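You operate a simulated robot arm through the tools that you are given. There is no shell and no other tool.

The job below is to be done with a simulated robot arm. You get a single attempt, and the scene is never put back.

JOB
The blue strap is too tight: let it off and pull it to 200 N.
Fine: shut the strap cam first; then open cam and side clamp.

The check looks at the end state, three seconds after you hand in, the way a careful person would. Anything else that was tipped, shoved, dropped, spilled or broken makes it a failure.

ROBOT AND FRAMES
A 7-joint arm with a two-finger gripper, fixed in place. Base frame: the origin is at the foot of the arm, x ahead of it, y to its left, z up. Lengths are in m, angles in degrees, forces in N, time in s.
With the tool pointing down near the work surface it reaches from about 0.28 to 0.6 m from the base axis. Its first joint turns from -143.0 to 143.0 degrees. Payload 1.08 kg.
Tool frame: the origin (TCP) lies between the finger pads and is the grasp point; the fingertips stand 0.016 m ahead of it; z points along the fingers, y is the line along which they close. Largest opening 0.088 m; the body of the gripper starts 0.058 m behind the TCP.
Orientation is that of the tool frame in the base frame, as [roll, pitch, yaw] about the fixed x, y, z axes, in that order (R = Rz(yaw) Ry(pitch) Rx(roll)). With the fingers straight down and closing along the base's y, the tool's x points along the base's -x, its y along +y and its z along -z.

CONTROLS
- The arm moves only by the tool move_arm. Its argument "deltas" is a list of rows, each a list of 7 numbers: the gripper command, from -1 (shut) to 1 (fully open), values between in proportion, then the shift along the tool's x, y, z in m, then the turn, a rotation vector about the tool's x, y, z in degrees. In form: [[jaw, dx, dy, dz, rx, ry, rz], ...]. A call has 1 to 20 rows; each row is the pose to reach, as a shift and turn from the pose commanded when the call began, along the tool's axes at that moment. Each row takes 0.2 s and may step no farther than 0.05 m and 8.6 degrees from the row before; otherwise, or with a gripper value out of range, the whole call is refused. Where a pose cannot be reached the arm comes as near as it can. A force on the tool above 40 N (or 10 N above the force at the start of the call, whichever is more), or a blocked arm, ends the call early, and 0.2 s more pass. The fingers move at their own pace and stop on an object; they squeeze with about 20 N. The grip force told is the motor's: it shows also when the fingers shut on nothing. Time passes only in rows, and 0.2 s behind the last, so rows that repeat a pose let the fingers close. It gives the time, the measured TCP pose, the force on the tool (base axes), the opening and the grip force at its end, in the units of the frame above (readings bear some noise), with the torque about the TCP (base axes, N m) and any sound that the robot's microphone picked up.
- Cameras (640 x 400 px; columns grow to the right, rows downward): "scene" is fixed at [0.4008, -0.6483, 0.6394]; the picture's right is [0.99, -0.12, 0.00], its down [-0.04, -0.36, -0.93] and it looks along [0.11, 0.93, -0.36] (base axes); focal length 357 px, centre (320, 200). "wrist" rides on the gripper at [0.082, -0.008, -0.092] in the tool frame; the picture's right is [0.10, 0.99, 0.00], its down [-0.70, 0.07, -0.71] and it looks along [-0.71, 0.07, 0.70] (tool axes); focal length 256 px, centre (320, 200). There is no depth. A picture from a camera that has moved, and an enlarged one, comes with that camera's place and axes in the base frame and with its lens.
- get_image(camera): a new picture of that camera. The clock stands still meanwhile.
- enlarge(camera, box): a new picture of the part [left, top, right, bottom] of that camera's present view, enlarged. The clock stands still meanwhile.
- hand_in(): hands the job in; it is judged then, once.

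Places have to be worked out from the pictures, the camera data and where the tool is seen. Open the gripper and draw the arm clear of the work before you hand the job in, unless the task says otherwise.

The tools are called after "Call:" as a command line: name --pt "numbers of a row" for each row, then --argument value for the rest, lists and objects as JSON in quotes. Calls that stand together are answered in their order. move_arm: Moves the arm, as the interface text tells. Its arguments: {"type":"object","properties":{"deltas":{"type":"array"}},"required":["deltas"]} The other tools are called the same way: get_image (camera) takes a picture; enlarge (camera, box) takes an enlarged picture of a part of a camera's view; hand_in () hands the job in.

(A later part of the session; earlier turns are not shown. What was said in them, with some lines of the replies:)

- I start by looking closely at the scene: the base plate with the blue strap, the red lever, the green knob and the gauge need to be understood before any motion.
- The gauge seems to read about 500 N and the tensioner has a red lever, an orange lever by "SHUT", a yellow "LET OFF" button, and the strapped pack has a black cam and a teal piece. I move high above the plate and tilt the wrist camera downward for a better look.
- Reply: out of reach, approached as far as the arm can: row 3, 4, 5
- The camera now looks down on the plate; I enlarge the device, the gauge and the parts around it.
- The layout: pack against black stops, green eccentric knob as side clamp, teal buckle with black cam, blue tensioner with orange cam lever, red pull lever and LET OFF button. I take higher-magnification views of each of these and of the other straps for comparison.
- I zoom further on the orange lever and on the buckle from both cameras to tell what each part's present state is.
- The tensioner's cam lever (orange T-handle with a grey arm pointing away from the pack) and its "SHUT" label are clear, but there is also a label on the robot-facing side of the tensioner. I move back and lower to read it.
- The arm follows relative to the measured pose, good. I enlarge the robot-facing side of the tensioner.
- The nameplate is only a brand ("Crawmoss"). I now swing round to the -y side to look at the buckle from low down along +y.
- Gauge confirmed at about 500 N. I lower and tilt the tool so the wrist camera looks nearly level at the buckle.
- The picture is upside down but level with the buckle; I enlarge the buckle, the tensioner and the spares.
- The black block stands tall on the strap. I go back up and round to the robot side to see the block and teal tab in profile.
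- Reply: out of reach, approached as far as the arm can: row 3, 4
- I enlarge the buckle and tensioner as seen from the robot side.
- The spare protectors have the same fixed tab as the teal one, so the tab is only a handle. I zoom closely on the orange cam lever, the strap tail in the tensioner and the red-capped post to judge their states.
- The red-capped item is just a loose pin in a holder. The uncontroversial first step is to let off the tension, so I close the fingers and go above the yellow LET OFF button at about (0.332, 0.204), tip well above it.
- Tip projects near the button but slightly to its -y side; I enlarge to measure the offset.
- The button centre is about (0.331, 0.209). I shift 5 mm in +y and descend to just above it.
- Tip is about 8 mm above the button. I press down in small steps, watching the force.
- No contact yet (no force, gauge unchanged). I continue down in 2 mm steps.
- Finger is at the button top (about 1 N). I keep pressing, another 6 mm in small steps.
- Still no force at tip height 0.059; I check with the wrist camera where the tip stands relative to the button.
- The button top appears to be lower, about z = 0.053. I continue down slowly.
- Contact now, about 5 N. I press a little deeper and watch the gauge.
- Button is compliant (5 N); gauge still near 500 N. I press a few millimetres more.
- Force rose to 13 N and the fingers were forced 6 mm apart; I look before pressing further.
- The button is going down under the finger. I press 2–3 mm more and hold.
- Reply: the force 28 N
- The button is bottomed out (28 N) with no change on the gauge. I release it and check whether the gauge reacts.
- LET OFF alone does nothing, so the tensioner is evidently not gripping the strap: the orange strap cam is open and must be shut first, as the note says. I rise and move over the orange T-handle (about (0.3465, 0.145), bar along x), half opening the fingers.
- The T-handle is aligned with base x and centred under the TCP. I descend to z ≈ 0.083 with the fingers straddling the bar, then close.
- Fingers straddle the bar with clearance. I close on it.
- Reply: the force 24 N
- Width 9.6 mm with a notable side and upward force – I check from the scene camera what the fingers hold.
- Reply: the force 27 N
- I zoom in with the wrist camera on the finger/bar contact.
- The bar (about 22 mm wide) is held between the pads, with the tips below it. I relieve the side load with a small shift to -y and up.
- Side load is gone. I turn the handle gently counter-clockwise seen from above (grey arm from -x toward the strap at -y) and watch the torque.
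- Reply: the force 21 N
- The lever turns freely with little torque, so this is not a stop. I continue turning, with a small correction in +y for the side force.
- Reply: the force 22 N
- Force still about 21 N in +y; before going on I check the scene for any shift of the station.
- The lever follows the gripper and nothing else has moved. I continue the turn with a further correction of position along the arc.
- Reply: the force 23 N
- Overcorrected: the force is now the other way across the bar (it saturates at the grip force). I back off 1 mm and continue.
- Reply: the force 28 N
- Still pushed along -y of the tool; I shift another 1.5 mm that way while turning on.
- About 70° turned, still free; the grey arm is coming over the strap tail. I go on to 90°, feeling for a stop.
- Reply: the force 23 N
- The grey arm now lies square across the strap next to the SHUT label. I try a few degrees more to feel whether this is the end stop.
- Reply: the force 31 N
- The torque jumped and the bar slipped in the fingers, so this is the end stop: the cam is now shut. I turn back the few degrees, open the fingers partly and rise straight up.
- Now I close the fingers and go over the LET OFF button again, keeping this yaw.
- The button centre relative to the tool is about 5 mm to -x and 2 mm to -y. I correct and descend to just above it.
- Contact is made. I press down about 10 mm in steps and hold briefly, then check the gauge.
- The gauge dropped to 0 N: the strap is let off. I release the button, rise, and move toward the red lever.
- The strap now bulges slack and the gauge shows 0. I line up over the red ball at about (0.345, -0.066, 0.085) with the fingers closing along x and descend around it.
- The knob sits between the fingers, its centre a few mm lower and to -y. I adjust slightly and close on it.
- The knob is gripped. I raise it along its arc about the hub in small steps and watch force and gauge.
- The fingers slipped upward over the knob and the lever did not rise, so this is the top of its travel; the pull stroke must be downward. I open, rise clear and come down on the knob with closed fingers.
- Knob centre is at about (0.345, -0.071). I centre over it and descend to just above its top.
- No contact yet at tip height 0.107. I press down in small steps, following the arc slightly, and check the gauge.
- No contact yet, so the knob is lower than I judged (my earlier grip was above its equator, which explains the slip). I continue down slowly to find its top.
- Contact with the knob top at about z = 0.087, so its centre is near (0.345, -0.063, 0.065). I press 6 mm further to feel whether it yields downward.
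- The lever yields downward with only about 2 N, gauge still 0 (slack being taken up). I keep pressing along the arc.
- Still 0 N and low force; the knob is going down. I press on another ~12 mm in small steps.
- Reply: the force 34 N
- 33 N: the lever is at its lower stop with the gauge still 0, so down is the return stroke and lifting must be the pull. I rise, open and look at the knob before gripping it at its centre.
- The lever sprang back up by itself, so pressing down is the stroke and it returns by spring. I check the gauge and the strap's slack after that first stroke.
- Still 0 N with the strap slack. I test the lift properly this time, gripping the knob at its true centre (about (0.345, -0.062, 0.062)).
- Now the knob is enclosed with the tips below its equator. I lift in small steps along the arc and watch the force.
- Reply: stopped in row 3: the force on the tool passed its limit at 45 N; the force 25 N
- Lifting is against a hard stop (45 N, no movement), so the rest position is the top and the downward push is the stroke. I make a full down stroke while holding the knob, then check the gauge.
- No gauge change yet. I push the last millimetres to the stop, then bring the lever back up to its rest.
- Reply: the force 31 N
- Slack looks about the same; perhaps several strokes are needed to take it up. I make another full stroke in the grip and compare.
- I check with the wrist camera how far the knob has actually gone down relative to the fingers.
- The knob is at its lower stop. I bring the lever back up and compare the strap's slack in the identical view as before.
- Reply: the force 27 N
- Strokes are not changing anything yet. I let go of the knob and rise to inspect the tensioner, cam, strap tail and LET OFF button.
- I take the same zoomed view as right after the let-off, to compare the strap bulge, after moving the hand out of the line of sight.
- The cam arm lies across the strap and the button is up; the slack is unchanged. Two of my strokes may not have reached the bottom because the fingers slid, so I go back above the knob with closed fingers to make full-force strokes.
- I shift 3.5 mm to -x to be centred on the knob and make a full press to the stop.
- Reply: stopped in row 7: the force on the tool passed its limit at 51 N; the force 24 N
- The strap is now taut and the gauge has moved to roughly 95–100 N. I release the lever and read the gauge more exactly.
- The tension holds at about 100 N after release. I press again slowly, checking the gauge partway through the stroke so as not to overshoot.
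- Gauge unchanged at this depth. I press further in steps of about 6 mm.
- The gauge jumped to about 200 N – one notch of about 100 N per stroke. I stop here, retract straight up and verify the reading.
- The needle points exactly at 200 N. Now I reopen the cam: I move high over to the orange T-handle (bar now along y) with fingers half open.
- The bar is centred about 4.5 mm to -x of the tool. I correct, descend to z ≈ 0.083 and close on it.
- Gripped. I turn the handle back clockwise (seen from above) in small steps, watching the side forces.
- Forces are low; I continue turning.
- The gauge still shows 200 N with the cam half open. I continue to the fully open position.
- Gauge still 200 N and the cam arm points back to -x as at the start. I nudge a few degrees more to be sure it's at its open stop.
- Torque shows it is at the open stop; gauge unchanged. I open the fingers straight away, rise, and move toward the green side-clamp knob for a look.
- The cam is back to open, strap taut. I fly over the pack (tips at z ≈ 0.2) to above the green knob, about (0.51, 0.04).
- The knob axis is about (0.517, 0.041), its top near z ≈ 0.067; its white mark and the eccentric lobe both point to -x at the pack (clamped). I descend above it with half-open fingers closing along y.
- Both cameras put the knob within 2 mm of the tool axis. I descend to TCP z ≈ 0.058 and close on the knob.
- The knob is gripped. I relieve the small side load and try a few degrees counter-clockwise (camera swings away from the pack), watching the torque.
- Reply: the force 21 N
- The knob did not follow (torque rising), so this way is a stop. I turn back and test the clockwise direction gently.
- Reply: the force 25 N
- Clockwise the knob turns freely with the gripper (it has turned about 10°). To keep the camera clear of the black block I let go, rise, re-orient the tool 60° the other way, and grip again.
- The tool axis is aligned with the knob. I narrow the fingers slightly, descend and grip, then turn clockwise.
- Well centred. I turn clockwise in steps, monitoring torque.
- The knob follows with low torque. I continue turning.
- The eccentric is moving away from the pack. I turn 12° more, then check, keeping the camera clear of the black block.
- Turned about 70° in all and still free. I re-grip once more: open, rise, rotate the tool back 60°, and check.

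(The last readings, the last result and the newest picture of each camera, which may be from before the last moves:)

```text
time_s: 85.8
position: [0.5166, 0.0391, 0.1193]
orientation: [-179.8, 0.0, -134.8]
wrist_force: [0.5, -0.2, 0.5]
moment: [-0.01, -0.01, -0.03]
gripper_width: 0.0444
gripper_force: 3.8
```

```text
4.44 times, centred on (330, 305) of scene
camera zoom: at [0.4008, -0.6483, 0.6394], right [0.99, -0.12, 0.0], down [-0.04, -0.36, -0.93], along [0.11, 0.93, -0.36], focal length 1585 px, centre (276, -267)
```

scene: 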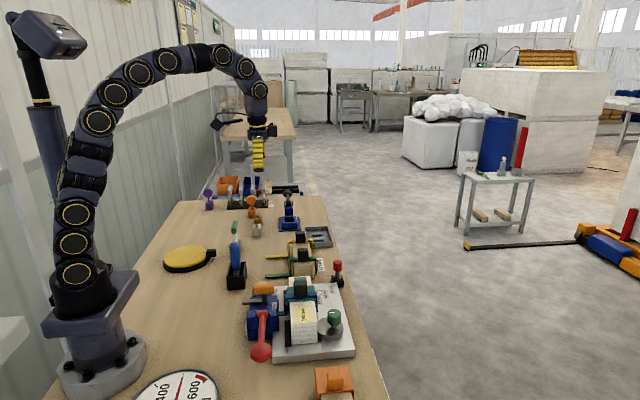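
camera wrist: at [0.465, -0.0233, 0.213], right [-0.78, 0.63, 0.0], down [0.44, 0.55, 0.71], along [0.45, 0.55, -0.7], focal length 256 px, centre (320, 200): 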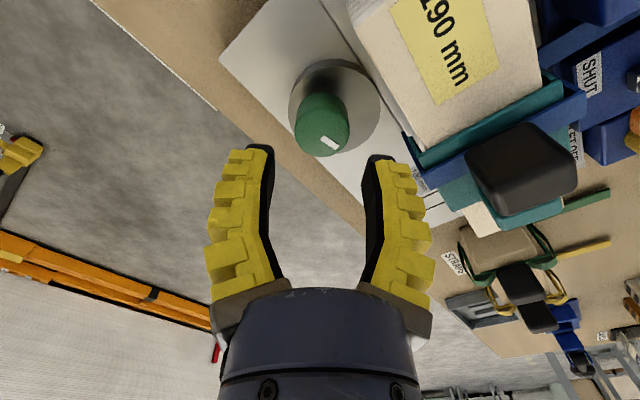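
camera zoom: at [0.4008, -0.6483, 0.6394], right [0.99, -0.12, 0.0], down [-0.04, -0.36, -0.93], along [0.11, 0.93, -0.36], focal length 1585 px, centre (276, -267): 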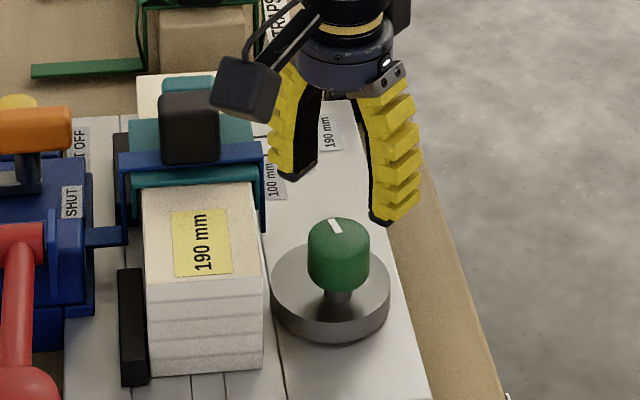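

The mark now points nearly to +y. I descend, grip again and continue clockwise until the stop.

Call:
move_arm --pt "-0.1 0 0 0.02 0 0 0" --pt "-0.1 0 0 0.04 0 0 0" --pt "-0.1 0 0 0.06 0 0 0" --pt "-0.5 0 0 0.06 0 0 0" --pt "-1 0 0 0.06 0 0 0" --pt "-1 0 0 0.06 0 0 0" --pt "-1 0 0 0.06 0 0 6" --pt "-1 0 0 0.06 0 0 12" --pt "-1 0 0 0.06 0 0 18"

Call:
get_image --camera "wrist"

```text
time_s: 87.8
position: [0.5178, 0.0399, 0.059]
orientation: [-179.8, 0.1, -152.9]
wrist_force: [-2.4, -3.3, -2.4]
moment: [-0.02, 0.1, 0.18]
gripper_width: 0.0269
gripper_force: 22.1
```

```text
taken
camera wrist: at [0.4477, -0.003, 0.1524], right [-0.54, 0.84, 0.0], down [0.59, 0.38, 0.71], along [0.6, 0.38, -0.7], focal length 256 px, centre (320, 200)
```

wrist: 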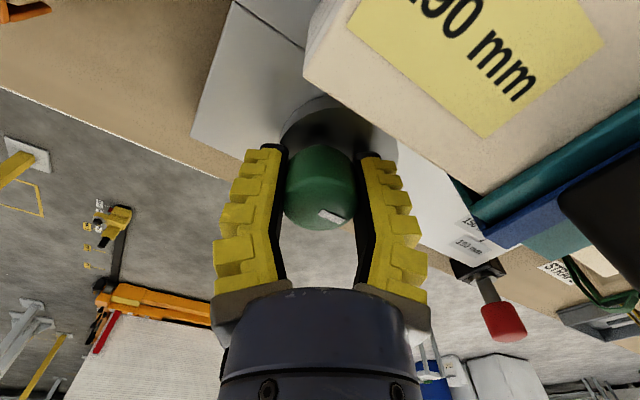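

Torque has risen to 0.18 N·m – perhaps the stop at 90°. I try a few degrees more to confirm.

Call:
move_arm --pt "-1 0 0 0 0 0 4" --pt "-1 0 0 0 0 0 8"

Call:
get_image --camera "wrist"

```text
time_s: 88.4
position: [0.5172, 0.0399, 0.0596]
orientation: [180.0, 0.2, -161.0]
wrist_force: [-2.2, -2.0, 3.4]
moment: [0.11, -0.29, 0.13]
gripper_width: 0.0255
gripper_force: 21.7
```

```text
taken
camera wrist: at [0.4422, 0.0068, 0.1526], right [-0.42, 0.91, 0.0], down [0.64, 0.3, 0.71], along [0.65, 0.3, -0.7], focal length 256 px, centre (320, 200)
```

wrist: 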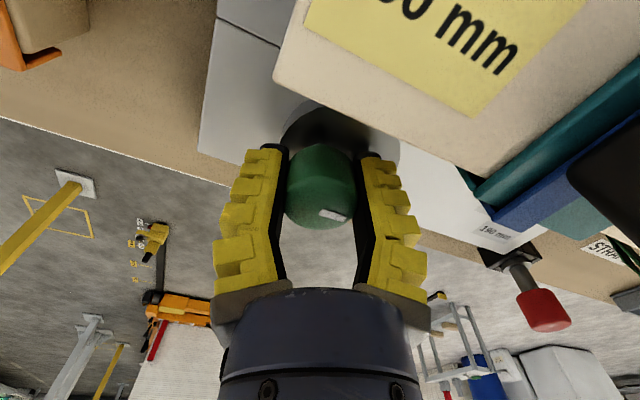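

The mark no longer follows the gripper: the knob is at its open stop. I open, rise straight up and check everything.

Call:
move_arm --pt "-0.1 0 0 0 0 0 0" --pt "0 0 0 0 0 0 0" --pt "0 0 0 -0.03 0 0 0" --pt "0 0 0 -0.07 0 0 0" --pt "0 0 0 -0.11 0 0 0" --pt "0 0 0 -0.15 0 0 0"

Call:
get_image --camera "wrist"

Call:
enlarge --camera "scene" --box '[220, 255, 380, 375]'

Call:
enlarge --camera "scene" --box '[100, 320, 300, 400]'

```text
time_s: 89.8
position: [0.5166, 0.0396, 0.2102]
orientation: [-179.9, 0.2, -161.0]
wrist_force: [-0.2, -0.1, -0.3]
moment: [-0.01, -0.05, 0.02]
gripper_width: 0.0486
gripper_force: 3.3
```

```text
taken
camera wrist: at [0.443, 0.0057, 0.3026], right [-0.42, 0.91, 0.0], down [0.64, 0.3, 0.71], along [0.65, 0.3, -0.7], focal length 256 px, centre (320, 200)
```

wrist: 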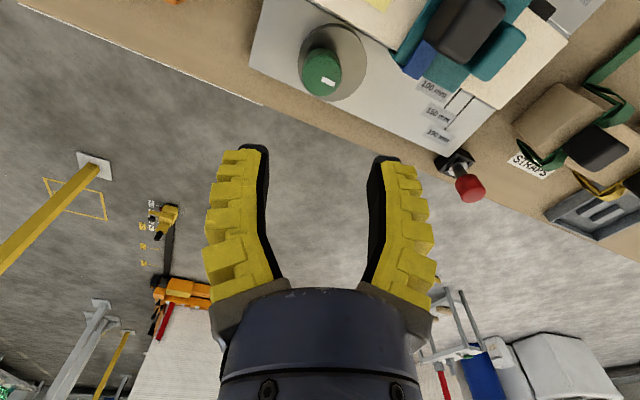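

```text
3.33 times, centred on (300, 315) of scene
camera zoom: at [0.4008, -0.6483, 0.6394], right [0.99, -0.12, 0.0], down [-0.04, -0.36, -0.93], along [0.11, 0.93, -0.36], focal length 1189 px, centre (387, -183)
```

zoom: 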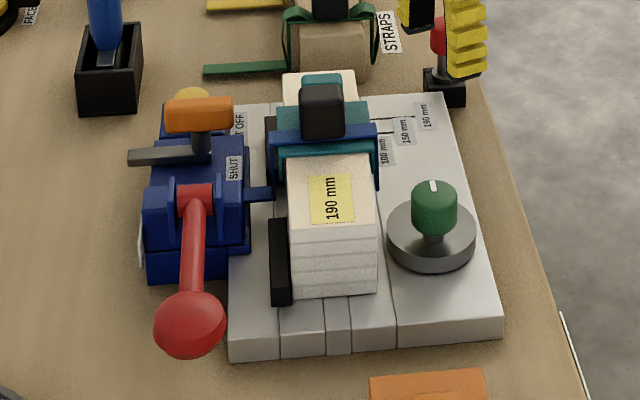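

```text
3.20 times, centred on (200, 360) of scene
camera zoom: at [0.4008, -0.6483, 0.6394], right [0.99, -0.12, 0.0], down [-0.04, -0.36, -0.93], along [0.11, 0.93, -0.36], focal length 1141 px, centre (704, -312)
```

zoom: 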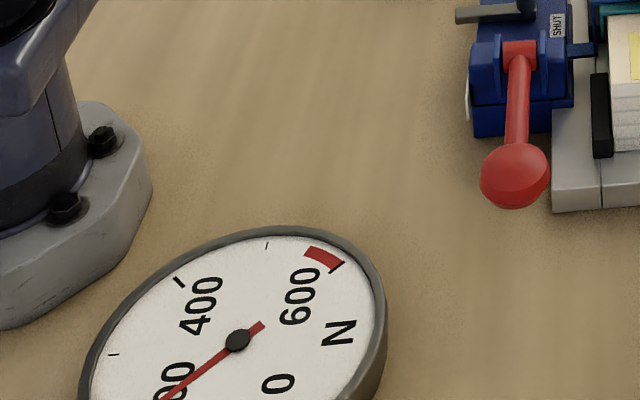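

All as wanted: gauge at 200 N, cam open, side clamp open with the eccentric clear of the pack, nothing else moved. I open the gripper and withdraw upward, clear of the work.

Call:
move_arm --pt "1 0 0 -0.04 0 0 0" --pt "1 0 0 -0.08 0 0 0" --pt "1 0 0 -0.12 0 0 0" --pt "1 0.03 0 -0.16 0 0 0" --pt "1 0.07 0 -0.18 0 0 0" --pt "1 0.11 0 -0.18 0 0 0" --pt "1 0.13 0 -0.18 0 0 0"

Call:
get_image --camera "scene"

Call:
get_image --camera "wrist"

Call:
enlarge --camera "scene" --box '[100, 250, 380, 400]'

```text
time_s: 91.4
position: [0.3924, -0.0039, 0.3891]
orientation: [-179.9, 0.3, -161.0]
wrist_force: [-0.1, -0.2, 0.6]
moment: [0.01, -0.01, -0.03]
gripper_width: 0.0882
gripper_force: 0.2
```

```text
taken
```

scene: 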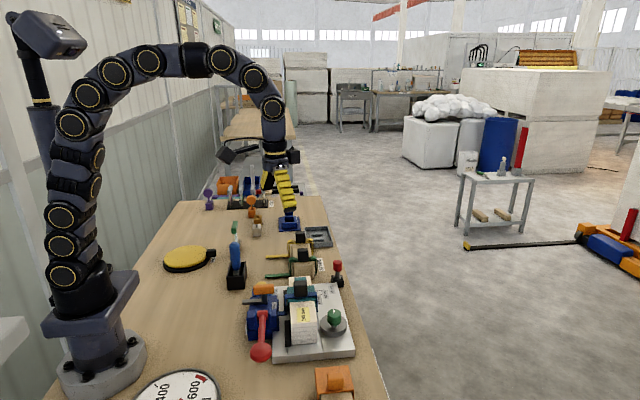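

```text
taken
camera wrist: at [0.3189, -0.037, 0.4819], right [-0.42, 0.91, 0.0], down [0.64, 0.3, 0.71], along [0.65, 0.3, -0.7], focal length 256 px, centre (320, 200)
```

wrist: 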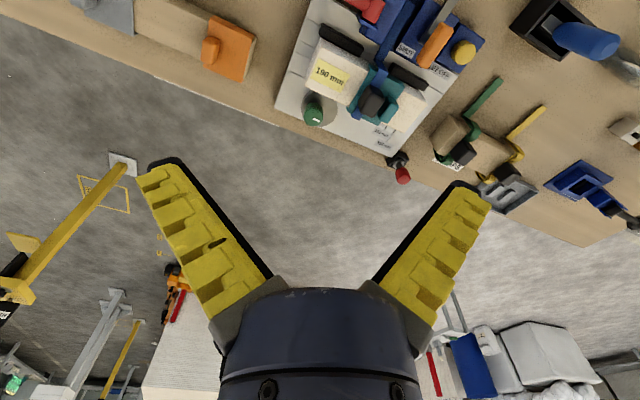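

```text
2.29 times, centred on (240, 325) of scene
camera zoom: at [0.4008, -0.6483, 0.6394], right [0.99, -0.12, 0.0], down [-0.04, -0.36, -0.93], along [0.11, 0.93, -0.36], focal length 815 px, centre (503, -86)
```

zoom: 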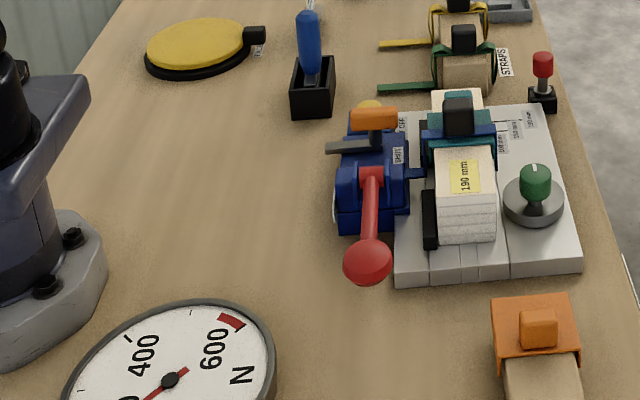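

The arm is clear and open, the gauge needle stands at 200 N, the strap is taut, the cam and the side clamp are open, and everything else is in place. I hand the job in.

Call:
hand_in

```text
The job is handed in.
```

The blue strap is let off and re-tensioned: the gauge stood at 200 N when I handed in. The strap cam and the side clamp are both open. I saw nothing else moved or disturbed, and the arm is drawn clear with the gripper open.

- **Order of work:** The first press of LET OFF had no effect while the strap cam was open. I then shut the cam (the orange handle on the tensioner), and the next press dropped the gauge from about 500 N to 0.
- **Pulling:** I pulled with the red lever until the needle was on 200 N. The last two strokes each raised it about 100 N.
- **Opening up:** I turned the orange handle back to its open stop, then the green side-clamp knob about 90° to its stop. The side clamp no longer touches the pack, and the gauge stayed at 200 N throughout.
- **How I read your note:** I took "strap cam" and "cam" to be the same orange handle, shut first and reopened at the end. I did not touch the black block on the strap itself. If you meant that as a second cam to shut, that step is not done.
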